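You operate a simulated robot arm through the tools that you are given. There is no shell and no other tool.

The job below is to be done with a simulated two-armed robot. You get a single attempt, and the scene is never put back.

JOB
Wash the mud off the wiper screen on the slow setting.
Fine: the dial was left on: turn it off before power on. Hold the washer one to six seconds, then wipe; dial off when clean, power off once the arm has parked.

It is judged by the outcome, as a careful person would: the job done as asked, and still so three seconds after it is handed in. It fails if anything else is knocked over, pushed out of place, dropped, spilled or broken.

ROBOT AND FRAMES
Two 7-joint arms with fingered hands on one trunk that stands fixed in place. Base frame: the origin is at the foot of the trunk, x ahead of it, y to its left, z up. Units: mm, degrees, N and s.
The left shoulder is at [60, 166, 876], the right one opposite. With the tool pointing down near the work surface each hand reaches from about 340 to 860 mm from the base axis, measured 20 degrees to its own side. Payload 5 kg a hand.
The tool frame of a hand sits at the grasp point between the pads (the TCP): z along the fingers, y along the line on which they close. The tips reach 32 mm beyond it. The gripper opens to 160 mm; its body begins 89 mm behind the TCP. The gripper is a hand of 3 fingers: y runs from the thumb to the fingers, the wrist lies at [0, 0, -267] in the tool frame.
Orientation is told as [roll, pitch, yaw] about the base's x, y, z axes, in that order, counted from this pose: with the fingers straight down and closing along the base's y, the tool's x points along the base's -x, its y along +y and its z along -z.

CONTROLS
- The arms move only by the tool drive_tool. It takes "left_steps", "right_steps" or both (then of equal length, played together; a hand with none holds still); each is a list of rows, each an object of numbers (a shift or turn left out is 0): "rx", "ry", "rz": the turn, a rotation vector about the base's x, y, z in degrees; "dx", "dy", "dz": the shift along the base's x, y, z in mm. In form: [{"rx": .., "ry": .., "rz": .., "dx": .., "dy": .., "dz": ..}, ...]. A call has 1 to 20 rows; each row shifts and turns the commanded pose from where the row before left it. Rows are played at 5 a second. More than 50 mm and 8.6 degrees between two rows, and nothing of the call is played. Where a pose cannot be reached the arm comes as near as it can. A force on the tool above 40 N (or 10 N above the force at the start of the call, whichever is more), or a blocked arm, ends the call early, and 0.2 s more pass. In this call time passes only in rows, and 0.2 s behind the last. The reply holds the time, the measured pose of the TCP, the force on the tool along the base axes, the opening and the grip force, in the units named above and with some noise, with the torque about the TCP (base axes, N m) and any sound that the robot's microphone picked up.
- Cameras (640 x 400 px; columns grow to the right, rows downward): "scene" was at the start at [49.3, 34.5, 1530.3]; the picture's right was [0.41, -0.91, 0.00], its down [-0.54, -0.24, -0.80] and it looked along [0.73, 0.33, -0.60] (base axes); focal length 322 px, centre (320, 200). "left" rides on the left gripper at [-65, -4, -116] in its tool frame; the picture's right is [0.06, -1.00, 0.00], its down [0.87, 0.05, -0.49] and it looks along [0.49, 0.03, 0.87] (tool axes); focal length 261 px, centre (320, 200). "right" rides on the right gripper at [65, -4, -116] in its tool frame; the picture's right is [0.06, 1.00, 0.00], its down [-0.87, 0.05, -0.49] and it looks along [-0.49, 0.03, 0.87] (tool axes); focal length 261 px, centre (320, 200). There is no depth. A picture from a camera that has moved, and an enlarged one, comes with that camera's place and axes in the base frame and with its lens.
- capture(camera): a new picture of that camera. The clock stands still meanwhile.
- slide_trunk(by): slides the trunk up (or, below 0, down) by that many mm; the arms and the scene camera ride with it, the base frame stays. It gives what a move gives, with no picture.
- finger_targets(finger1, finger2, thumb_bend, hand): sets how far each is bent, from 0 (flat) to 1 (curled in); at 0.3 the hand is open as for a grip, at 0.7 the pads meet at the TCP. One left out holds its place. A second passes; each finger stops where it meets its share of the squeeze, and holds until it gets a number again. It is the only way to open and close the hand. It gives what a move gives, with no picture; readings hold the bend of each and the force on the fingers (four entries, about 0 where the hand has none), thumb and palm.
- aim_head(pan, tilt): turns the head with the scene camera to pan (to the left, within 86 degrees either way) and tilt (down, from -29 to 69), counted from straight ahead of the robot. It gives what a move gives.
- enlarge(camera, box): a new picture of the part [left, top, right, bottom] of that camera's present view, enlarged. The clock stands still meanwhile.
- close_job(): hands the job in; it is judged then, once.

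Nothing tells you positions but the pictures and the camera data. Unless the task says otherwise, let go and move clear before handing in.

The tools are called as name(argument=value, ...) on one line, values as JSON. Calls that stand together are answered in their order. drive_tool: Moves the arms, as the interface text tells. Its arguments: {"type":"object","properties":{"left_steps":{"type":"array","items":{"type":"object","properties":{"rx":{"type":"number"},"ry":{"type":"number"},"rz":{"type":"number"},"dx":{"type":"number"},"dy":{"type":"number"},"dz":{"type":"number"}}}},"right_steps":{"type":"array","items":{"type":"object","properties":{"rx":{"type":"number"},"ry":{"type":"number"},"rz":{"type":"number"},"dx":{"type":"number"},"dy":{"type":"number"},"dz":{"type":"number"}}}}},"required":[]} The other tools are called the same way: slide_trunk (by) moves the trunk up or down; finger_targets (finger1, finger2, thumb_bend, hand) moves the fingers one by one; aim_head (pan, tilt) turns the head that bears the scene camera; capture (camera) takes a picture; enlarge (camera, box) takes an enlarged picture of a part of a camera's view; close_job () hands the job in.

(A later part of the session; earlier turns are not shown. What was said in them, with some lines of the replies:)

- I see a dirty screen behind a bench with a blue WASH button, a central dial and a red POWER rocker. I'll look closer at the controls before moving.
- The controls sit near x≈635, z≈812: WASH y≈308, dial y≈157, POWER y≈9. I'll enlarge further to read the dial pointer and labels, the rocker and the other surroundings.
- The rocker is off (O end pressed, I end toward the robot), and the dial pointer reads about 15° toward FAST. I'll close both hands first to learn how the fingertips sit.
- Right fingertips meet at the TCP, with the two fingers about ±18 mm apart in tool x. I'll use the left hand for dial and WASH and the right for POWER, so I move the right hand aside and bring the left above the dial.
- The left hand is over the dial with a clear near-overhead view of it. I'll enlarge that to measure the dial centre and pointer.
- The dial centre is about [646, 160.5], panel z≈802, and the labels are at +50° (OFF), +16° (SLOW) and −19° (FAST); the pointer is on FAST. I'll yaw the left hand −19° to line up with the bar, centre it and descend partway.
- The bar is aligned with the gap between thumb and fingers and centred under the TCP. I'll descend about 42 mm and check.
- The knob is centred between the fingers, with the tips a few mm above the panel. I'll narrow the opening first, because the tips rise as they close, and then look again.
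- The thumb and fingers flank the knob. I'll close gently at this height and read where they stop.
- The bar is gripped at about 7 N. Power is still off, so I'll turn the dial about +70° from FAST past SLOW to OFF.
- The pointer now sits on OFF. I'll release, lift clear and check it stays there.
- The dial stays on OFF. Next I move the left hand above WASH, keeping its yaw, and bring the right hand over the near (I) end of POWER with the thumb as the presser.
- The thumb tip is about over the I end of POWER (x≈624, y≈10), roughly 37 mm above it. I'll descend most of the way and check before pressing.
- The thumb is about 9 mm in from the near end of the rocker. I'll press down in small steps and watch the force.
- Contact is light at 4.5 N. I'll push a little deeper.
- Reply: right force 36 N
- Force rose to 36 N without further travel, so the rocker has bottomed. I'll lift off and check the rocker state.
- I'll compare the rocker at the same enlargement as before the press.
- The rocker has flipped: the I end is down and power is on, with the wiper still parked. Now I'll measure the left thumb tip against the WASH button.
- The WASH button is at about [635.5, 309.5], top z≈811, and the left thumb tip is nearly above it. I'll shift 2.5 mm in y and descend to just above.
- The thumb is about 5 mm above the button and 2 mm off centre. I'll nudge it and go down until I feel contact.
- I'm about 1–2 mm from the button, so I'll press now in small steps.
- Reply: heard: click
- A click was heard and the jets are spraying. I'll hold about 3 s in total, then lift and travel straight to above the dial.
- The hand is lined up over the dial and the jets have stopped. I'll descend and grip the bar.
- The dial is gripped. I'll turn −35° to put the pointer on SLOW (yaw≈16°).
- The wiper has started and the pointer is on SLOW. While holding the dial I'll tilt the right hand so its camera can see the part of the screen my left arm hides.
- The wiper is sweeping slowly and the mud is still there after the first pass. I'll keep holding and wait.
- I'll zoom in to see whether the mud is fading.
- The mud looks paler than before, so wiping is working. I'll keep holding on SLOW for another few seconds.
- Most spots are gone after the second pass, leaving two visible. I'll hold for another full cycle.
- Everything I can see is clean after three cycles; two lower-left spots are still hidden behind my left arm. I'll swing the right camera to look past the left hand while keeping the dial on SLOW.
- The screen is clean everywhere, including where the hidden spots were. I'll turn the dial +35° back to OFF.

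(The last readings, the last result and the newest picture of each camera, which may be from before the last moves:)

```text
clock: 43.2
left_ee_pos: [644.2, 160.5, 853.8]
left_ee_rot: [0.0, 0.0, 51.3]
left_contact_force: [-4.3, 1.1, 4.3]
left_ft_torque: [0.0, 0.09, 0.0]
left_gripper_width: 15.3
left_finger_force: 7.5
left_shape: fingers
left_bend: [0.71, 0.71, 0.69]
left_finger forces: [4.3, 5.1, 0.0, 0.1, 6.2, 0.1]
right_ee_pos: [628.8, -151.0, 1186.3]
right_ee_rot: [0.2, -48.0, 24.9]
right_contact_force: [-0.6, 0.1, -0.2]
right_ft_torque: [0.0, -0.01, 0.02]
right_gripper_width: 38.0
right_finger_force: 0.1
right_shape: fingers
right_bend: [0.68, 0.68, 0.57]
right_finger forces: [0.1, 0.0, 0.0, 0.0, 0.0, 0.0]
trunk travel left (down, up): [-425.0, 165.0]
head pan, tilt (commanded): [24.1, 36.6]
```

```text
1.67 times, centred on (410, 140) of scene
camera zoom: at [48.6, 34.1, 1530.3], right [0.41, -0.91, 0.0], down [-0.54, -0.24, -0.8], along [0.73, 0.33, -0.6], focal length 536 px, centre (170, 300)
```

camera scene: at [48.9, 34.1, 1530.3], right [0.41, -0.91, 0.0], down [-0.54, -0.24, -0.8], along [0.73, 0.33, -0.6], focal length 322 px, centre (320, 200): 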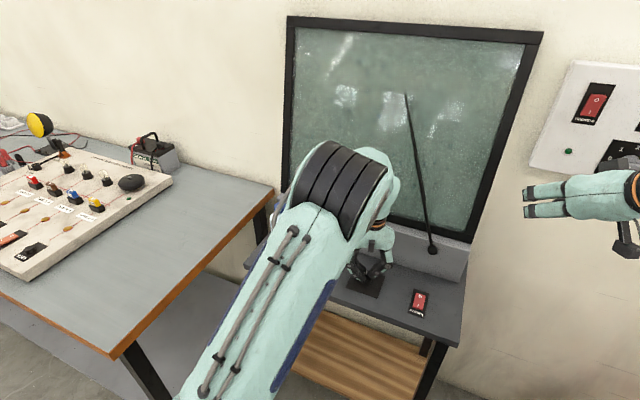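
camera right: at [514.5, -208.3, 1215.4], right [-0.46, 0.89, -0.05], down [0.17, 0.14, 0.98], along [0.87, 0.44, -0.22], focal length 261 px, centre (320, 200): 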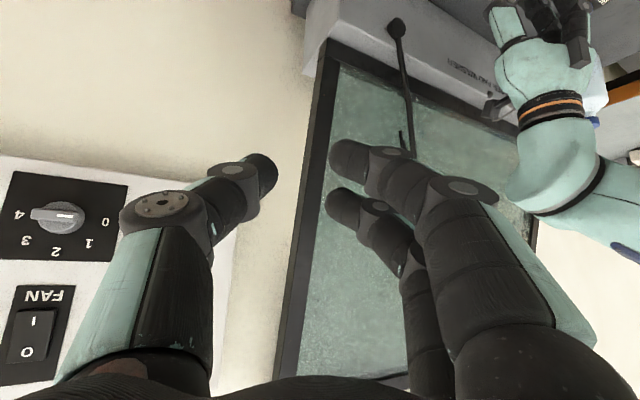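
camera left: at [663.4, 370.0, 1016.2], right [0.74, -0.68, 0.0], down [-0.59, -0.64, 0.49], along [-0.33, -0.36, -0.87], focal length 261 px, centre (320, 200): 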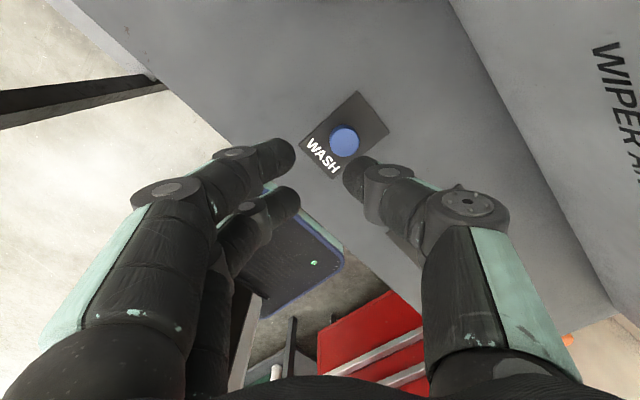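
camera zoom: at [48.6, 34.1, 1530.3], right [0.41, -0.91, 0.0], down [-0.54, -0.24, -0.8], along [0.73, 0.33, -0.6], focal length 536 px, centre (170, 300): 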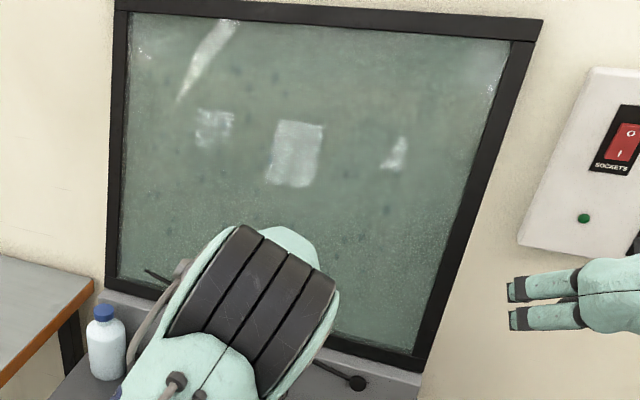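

The pointer is on OFF and the wiper is near its park position. I'll release the dial, lift away and retreat so I can check both.

finger_targets(hand="left", finger1=0.63, finger2=0.63, thumb_bend=0.63)

drive_tool(left_steps=[{"dz": 15}, {"dz": 20}, {"dz": 30}, {"dz": 30, "dx": -10}, {"dz": 30, "dx": -20, "dy": 20}, {"dz": 20, "dx": -20, "dy": 35}, {"dz": 20, "dx": -20, "dy": 35}, {"dz": 20, "dx": -20, "dy": 35}, {"dx": -20, "dy": 35}])

capture(camera="scene")

enlarge(camera="scene", box=[280, 180, 480, 320])

enlarge(camera="scene", box=[280, 20, 540, 260])

```text
clock: 44.2
left_ee_pos: [645.6, 161.1, 853.4]
left_ee_rot: [0.0, 0.0, 51.0]
left_contact_force: [-0.5, 0.0, 1.1]
left_ft_torque: [0.01, 0.0, 0.0]
left_gripper_width: 35.5
left_finger_force: 0.0
left_shape: fingers
left_bend: [0.63, 0.63, 0.63]
left_finger forces: [0.1, 0.1, 0.1, 0.0, 0.0, 0.0]
right_ee_pos: [629.8, -151.4, 1186.9]
right_ee_rot: [0.1, -47.9, 25.0]
right_contact_force: [0.7, 0.6, 0.6]
right_ft_torque: [0.02, 0.0, 0.04]
right_gripper_width: 38.4
right_finger_force: 0.0
right_shape: fingers
right_bend: [0.68, 0.68, 0.57]
right_finger forces: [0.0, 0.0, 0.0, 0.2, 0.0, 0.1]
trunk travel left (down, up): [-425.0, 165.0]
head pan, tilt (commanded): [24.1, 36.6]
```

```text
clock: 46.2
left_ee_pos: [534.5, 321.7, 1039.0]
left_ee_rot: [-0.1, 0.0, 51.1]
left_contact_force: [0.1, 0.1, -0.1]
left_ft_torque: [-0.06, -0.03, 0.03]
left_gripper_width: 36.0
left_finger_force: 0.0
left_shape: fingers
left_bend: [0.63, 0.63, 0.63]
left_finger forces: [0.0, 0.1, 0.1, 0.0, 0.1, 0.1]
right_ee_pos: [628.4, -148.2, 1187.0]
right_ee_rot: [-0.1, -48.0, 25.0]
right_contact_force: [-0.6, 0.4, -0.3]
right_ft_torque: [-0.05, 0.03, 0.0]
right_gripper_width: 38.3
right_finger_force: 0.0
right_shape: fingers
right_bend: [0.68, 0.68, 0.57]
right_finger forces: [0.0, 0.0, 0.0, 0.0, 0.0, 0.1]
trunk travel left (down, up): [-425.0, 165.0]
head pan, tilt (commanded): [24.1, 36.6]
```

```text
taken
camera scene: at [48.9, 35.3, 1530.2], right [0.41, -0.91, 0.0], down [-0.54, -0.24, -0.8], along [0.73, 0.33, -0.6], focal length 322 px, centre (320, 200)
```

scene: 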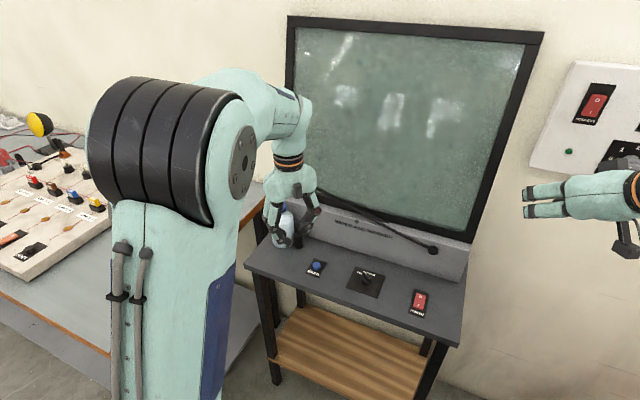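

```text
2.86 times, centred on (380, 250) of scene
camera zoom: at [48.9, 35.3, 1530.2], right [0.41, -0.91, 0.0], down [-0.54, -0.24, -0.8], along [0.73, 0.33, -0.6], focal length 920 px, centre (149, 57)
```

zoom: 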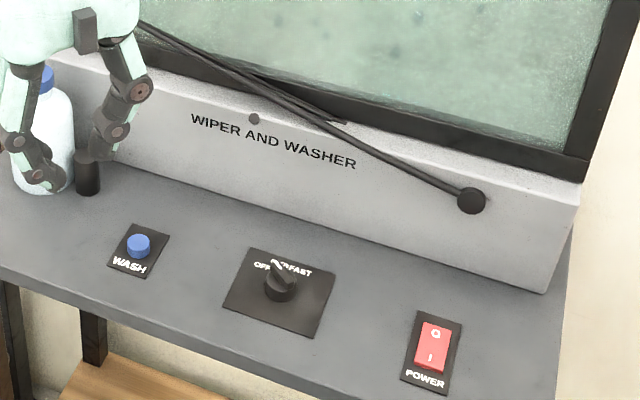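

```text
1.67 times, centred on (410, 140) of scene
camera zoom: at [48.9, 35.3, 1530.2], right [0.41, -0.91, 0.0], down [-0.54, -0.24, -0.8], along [0.73, 0.33, -0.6], focal length 536 px, centre (170, 300)
```

zoom: 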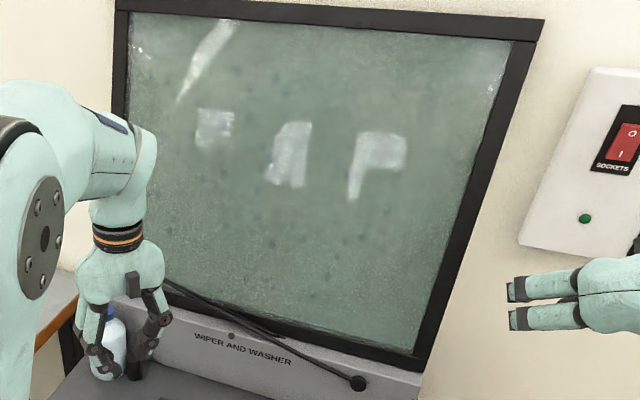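

The screen looks clean and the dial is on OFF. I'll compare the wiper's position with its original parked pose while I bring the right hand back upright toward POWER, and confirm it is stationary.

enlarge(camera="scene", box=[240, 190, 480, 340])

drive_tool(right_steps=[{"rz": -5, "dx": -15, "dz": -5}, {"rz": -5, "dx": -15, "dz": -5}, {"rz": -5, "dx": -15, "dz": -5}, {"rz": -5, "dx": -15, "dz": -5}, {"rz": -5, "dx": -10, "dz": -5}, {"ry": 8, "dz": -5}, {"ry": 8, "dz": -5}, {"ry": 8, "dz": -5}, {"ry": 8, "dz": -5}, {"ry": 8, "dz": -5}, {"ry": 8, "dz": -5}])

enlarge(camera="scene", box=[240, 190, 480, 340])

```text
2.67 times, centred on (360, 265) of scene
camera zoom: at [48.9, 35.3, 1530.2], right [0.41, -0.91, 0.0], down [-0.54, -0.24, -0.8], along [0.73, 0.33, -0.6], focal length 858 px, centre (213, 27)
```

zoom: 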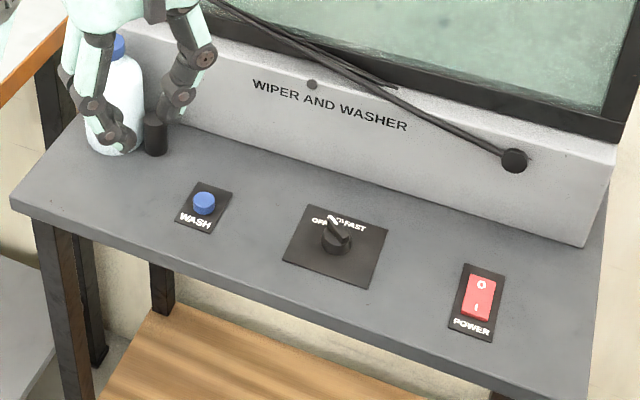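

```text
clock: 48.6
left_ee_pos: [535.3, 320.8, 1038.8]
left_ee_rot: [0.1, 0.1, 51.0]
left_contact_force: [0.0, 0.0, 0.0]
left_ft_torque: [0.01, -0.03, 0.03]
left_gripper_width: 35.6
left_finger_force: 0.0
left_shape: fingers
left_bend: [0.63, 0.63, 0.63]
left_finger forces: [0.0, 0.0, 0.0, 0.1, 0.0, 0.0]
right_ee_pos: [562.3, -151.1, 1130.5]
right_ee_rot: [0.1, 0.1, 0.0]
right_contact_force: [0.4, 0.1, -1.1]
right_ft_torque: [0.02, 0.0, 0.01]
right_gripper_width: 38.0
right_finger_force: 0.2
right_shape: fingers
right_bend: [0.68, 0.68, 0.57]
right_finger forces: [0.0, 0.0, 0.0, 0.0, 0.1, 0.0]
trunk travel left (down, up): [-425.0, 165.0]
head pan, tilt (commanded): [24.1, 36.6]
```

```text
2.67 times, centred on (360, 265) of scene
camera zoom: at [50.1, 34.6, 1530.2], right [0.41, -0.91, 0.0], down [-0.54, -0.24, -0.8], along [0.73, 0.33, -0.6], focal length 858 px, centre (213, 27)
```

zoom: 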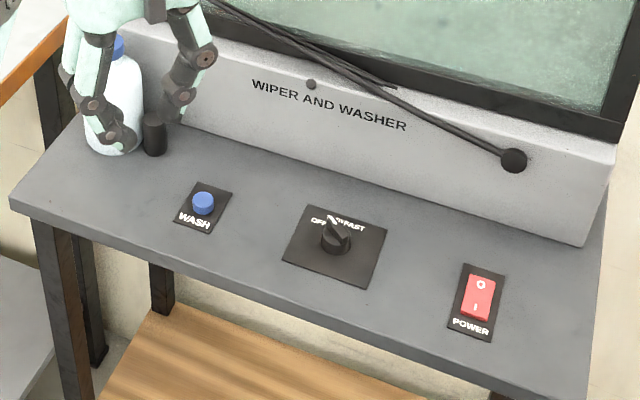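

The wiper is parked exactly at its starting pose and still. Now I bring the right thumb over the far (O) end of POWER.

drive_tool(right_steps=[{"dx": 8.8, "dy": 19.6, "dz": -24}, {"dx": 8.8, "dy": 19.6, "dz": -24}, {"dx": 8.8, "dy": 19.6, "dz": -24}, {"dx": 8.8, "dy": 19.6, "dz": -24}, {"dx": 8.8, "dy": 19.6, "dz": -24}, {"dx": 8.8, "dy": 19.6, "dz": -24}, {"dx": 8.8, "dy": 19.6, "dz": -24}, {"dx": 8.8, "dy": 19.6, "dz": -24}, {"dx": 8.8, "dy": 19.6, "dz": -24}, {"dx": 8.8, "dy": 19.6, "dz": -24}, {"dz": -20}])

enlarge(camera="right", box=[180, 80, 400, 230])

enlarge(camera="scene", box=[385, 255, 455, 325])

```text
clock: 51.0
left_ee_pos: [534.3, 321.4, 1038.6]
left_ee_rot: [0.0, -0.1, 51.0]
left_contact_force: [0.5, -0.1, -0.2]
left_ft_torque: [0.0, 0.0, -0.05]
left_gripper_width: 35.9
left_finger_force: 0.0
left_shape: fingers
left_bend: [0.63, 0.63, 0.63]
left_finger forces: [0.1, 0.0, 0.1, 0.1, 0.1, 0.0]
right_ee_pos: [650.0, 47.2, 869.6]
right_ee_rot: [0.0, 0.0, 0.0]
right_contact_force: [-0.6, 0.0, -0.1]
right_ft_torque: [-0.01, 0.0, -0.02]
right_gripper_width: 38.5
right_finger_force: 0.0
right_shape: fingers
right_bend: [0.68, 0.68, 0.57]
right_finger forces: [0.1, 0.0, 0.1, 0.0, 0.0, 0.0]
trunk travel left (down, up): [-425.0, 165.0]
head pan, tilt (commanded): [24.1, 36.6]
```

```text
2.67 times, centred on (290, 155) of right
camera zoom: at [584.3, 42.9, 985.7], right [-0.06, 1.0, 0.0], down [0.87, 0.05, 0.49], along [0.49, 0.03, -0.87], focal length 695 px, centre (400, 320)
```

zoom: 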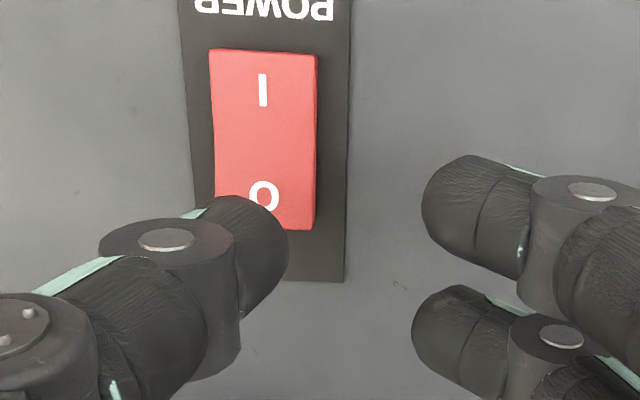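

```text
5.71 times, centred on (420, 290) of scene
camera zoom: at [49.5, 34.4, 1530.3], right [0.41, -0.91, 0.0], down [-0.54, -0.24, -0.8], along [0.73, 0.33, -0.6], focal length 1839 px, centre (-251, -314)
```

zoom: 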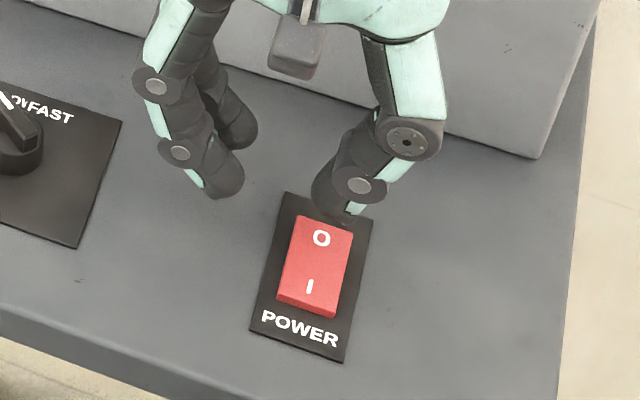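

The thumb is over the O end; I'll shift it 2 mm toward the pivot and press down in small steps.

drive_tool(right_steps=[{"dx": -1, "dz": -6}, {"dx": -1, "dz": -5}, {"dz": -2}, {"dz": -2}, {"dz": -2}, {"dz": -1.5}])

enlarge(camera="scene", box=[385, 255, 455, 325])

```text
clock: 52.4
left_ee_pos: [536.0, 320.4, 1039.1]
left_ee_rot: [0.0, 0.0, 51.1]
left_contact_force: [0.1, -0.6, 0.0]
left_ft_torque: [0.01, 0.02, -0.01]
left_gripper_width: 35.9
left_finger_force: 0.0
left_shape: fingers
left_bend: [0.63, 0.63, 0.63]
left_finger forces: [0.0, 0.0, 0.0, 0.0, 0.0, 0.1]
right_ee_pos: [648.4, 45.8, 851.5]
right_ee_rot: [0.0, 0.0, -0.1]
right_contact_force: [0.4, 0.2, 0.4]
right_ft_torque: [-0.07, 0.03, -0.01]
right_gripper_width: 38.3
right_finger_force: 0.2
right_shape: fingers
right_bend: [0.68, 0.68, 0.57]
right_finger forces: [0.0, 0.0, 0.0, 0.0, 0.5, 0.0]
trunk travel left (down, up): [-425.0, 165.0]
head pan, tilt (commanded): [24.1, 36.6]
```

```text
5.71 times, centred on (420, 290) of scene
camera zoom: at [49.3, 34.5, 1530.3], right [0.41, -0.91, 0.0], down [-0.54, -0.24, -0.8], along [0.73, 0.33, -0.6], focal length 1839 px, centre (-251, -314)
```

zoom: 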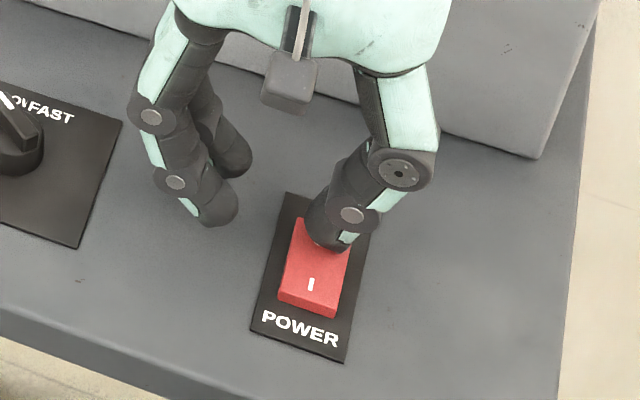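

The I end already seems to be rising. I'll press slightly further so it latches fully.

drive_tool(right_steps=[{"dz": -1.2}, {"dz": -1.2}, {"dz": -1}])

enlarge(camera="scene", box=[385, 255, 455, 325])

```text
clock: 53.2
left_ee_pos: [535.3, 319.7, 1038.1]
left_ee_rot: [0.1, 0.0, 51.0]
left_contact_force: [0.3, 0.2, -0.3]
left_ft_torque: [0.01, 0.02, -0.01]
left_gripper_width: 35.8
left_finger_force: 0.1
left_shape: fingers
left_bend: [0.63, 0.63, 0.63]
left_finger forces: [0.0, 0.1, 0.1, 0.0, 0.1, 0.0]
right_ee_pos: [647.8, 47.5, 850.6]
right_ee_rot: [0.0, -0.2, 0.0]
right_contact_force: [-0.4, -0.6, 12.2]
right_ft_torque: [-0.55, 0.06, 0.01]
right_gripper_width: 38.4
right_finger_force: 6.2
right_shape: fingers
right_bend: [0.68, 0.68, 0.57]
right_finger forces: [0.1, 0.1, 0.0, 0.0, 12.5, 0.1]
trunk travel left (down, up): [-425.0, 165.0]
head pan, tilt (commanded): [24.1, 36.6]
```

```text
5.71 times, centred on (420, 290) of scene
camera zoom: at [48.4, 34.5, 1530.5], right [0.41, -0.91, 0.0], down [-0.54, -0.24, -0.8], along [0.73, 0.33, -0.6], focal length 1839 px, centre (-251, -314)
```

zoom: 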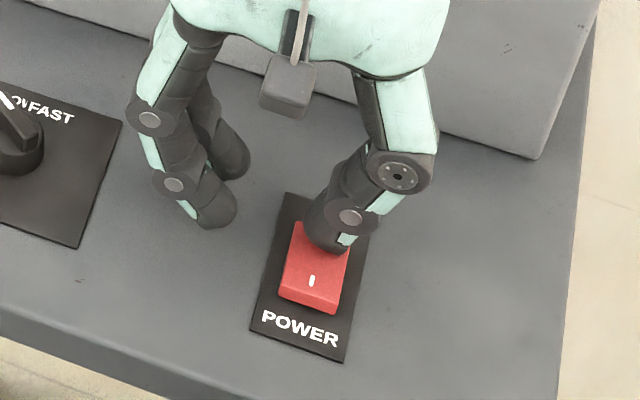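

The rocker has bottomed at 12 N with the I end raised, so I'll lift off, move clear and check everything.

drive_tool(right_steps=[{"dz": 10}, {"dz": 20}, {"dz": 30}, {"dz": 30, "dy": -20, "dx": -10}, {"dz": 30, "dy": -30, "dx": -10}, {"dz": 30, "dy": -30, "dx": -10}, {"dz": 30, "dy": -30, "dx": -10}, {"dz": 20, "dy": -30}])

enlarge(camera="scene", box=[405, 284, 439, 323])

enlarge(camera="scene", box=[346, 263, 388, 296])

enlarge(camera="scene", box=[280, 20, 540, 260])

capture(camera="scene")

```text
clock: 55.0
left_ee_pos: [534.3, 319.4, 1038.2]
left_ee_rot: [-0.1, 0.0, 51.0]
left_contact_force: [-0.5, 0.2, 0.8]
left_ft_torque: [0.0, -0.04, -0.01]
left_gripper_width: 36.0
left_finger_force: 0.1
left_shape: fingers
left_bend: [0.63, 0.63, 0.63]
left_finger forces: [0.0, 0.0, 0.1, 0.0, 0.0, 0.0]
right_ee_pos: [605.1, -97.6, 1048.5]
right_ee_rot: [0.0, 0.0, 0.0]
right_contact_force: [0.5, 0.3, 0.5]
right_ft_torque: [-0.01, 0.01, 0.01]
right_gripper_width: 38.4
right_finger_force: 0.0
right_shape: fingers
right_bend: [0.68, 0.68, 0.57]
right_finger forces: [0.1, 0.0, 0.0, 0.1, 0.0, 0.1]
trunk travel left (down, up): [-425.0, 165.0]
head pan, tilt (commanded): [24.1, 36.6]
```

```text
10.26 times, centred on (422, 304) of scene
camera zoom: at [49.1, 33.9, 1530.2], right [0.41, -0.91, 0.0], down [-0.54, -0.24, -0.8], along [0.73, 0.33, -0.6], focal length 3301 px, centre (-726, -862)
```

zoom: 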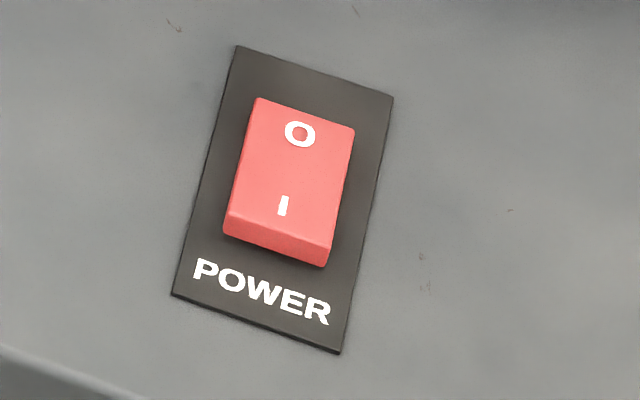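

```text
12.12 times, centred on (367, 280) of scene
camera zoom: at [49.1, 33.9, 1530.2], right [0.41, -0.91, 0.0], down [-0.54, -0.24, -0.8], along [0.73, 0.33, -0.6], focal length 3902 px, centre (-250, -764)
```

zoom: 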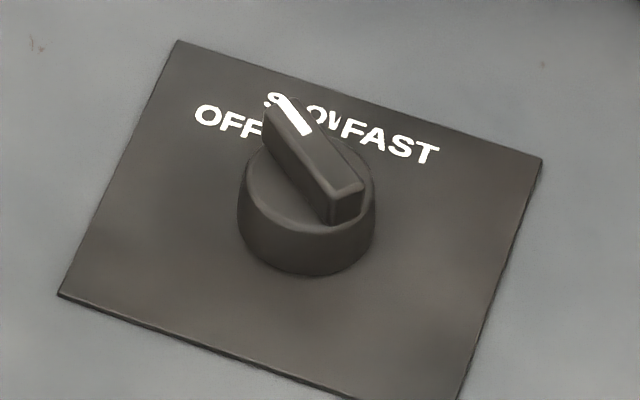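

```text
1.67 times, centred on (410, 140) of scene
camera zoom: at [49.1, 33.9, 1530.2], right [0.41, -0.91, 0.0], down [-0.54, -0.24, -0.8], along [0.73, 0.33, -0.6], focal length 536 px, centre (170, 300)
```

zoom: 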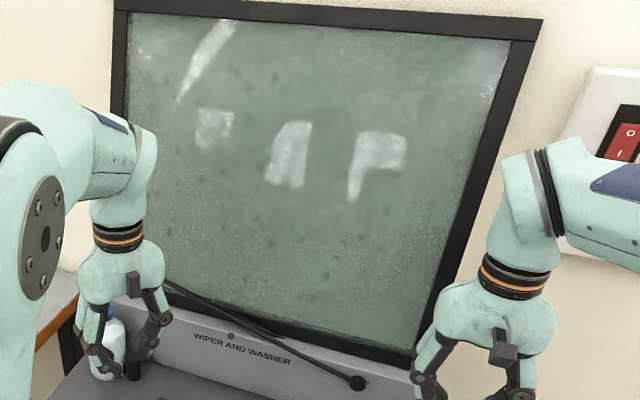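

```text
taken
camera scene: at [49.1, 33.9, 1530.2], right [0.41, -0.91, 0.0], down [-0.54, -0.24, -0.8], along [0.73, 0.33, -0.6], focal length 322 px, centre (320, 200)
```

scene: 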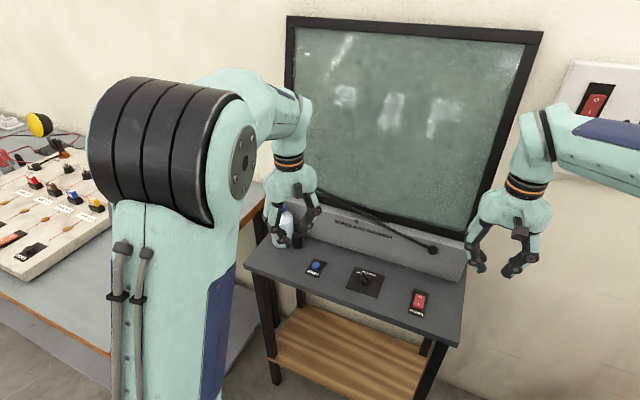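

The mud is gone and the wiper is parked at its starting pose. The dial is on OFF, the rocker is on O, and both hands are clear with nothing disturbed, so I'm handing the job in.

close_job()

```text
The job is handed in.
```

I washed the mud off the screen on the slow setting and handed the job in. In the last pictures the screen was clean.

- **Before power on:** the dial had been left on FAST. I turned it to OFF, then switched the power on.
- **Wash:** I held the washer for about three seconds, and the jets sprayed.
- **Wipe:** I turned the dial to SLOW a few seconds after the wash. It ran about 12 seconds, until no mud was left. I used the right-hand camera to check the lower-left spots that my left arm was hiding.
- **Shutdown:** I turned the dial to OFF and waited until the wiper was back at its starting position and still. Then I switched the power off.

Both hands were clear of the bench when I handed in. I saw nothing knocked over or moved.
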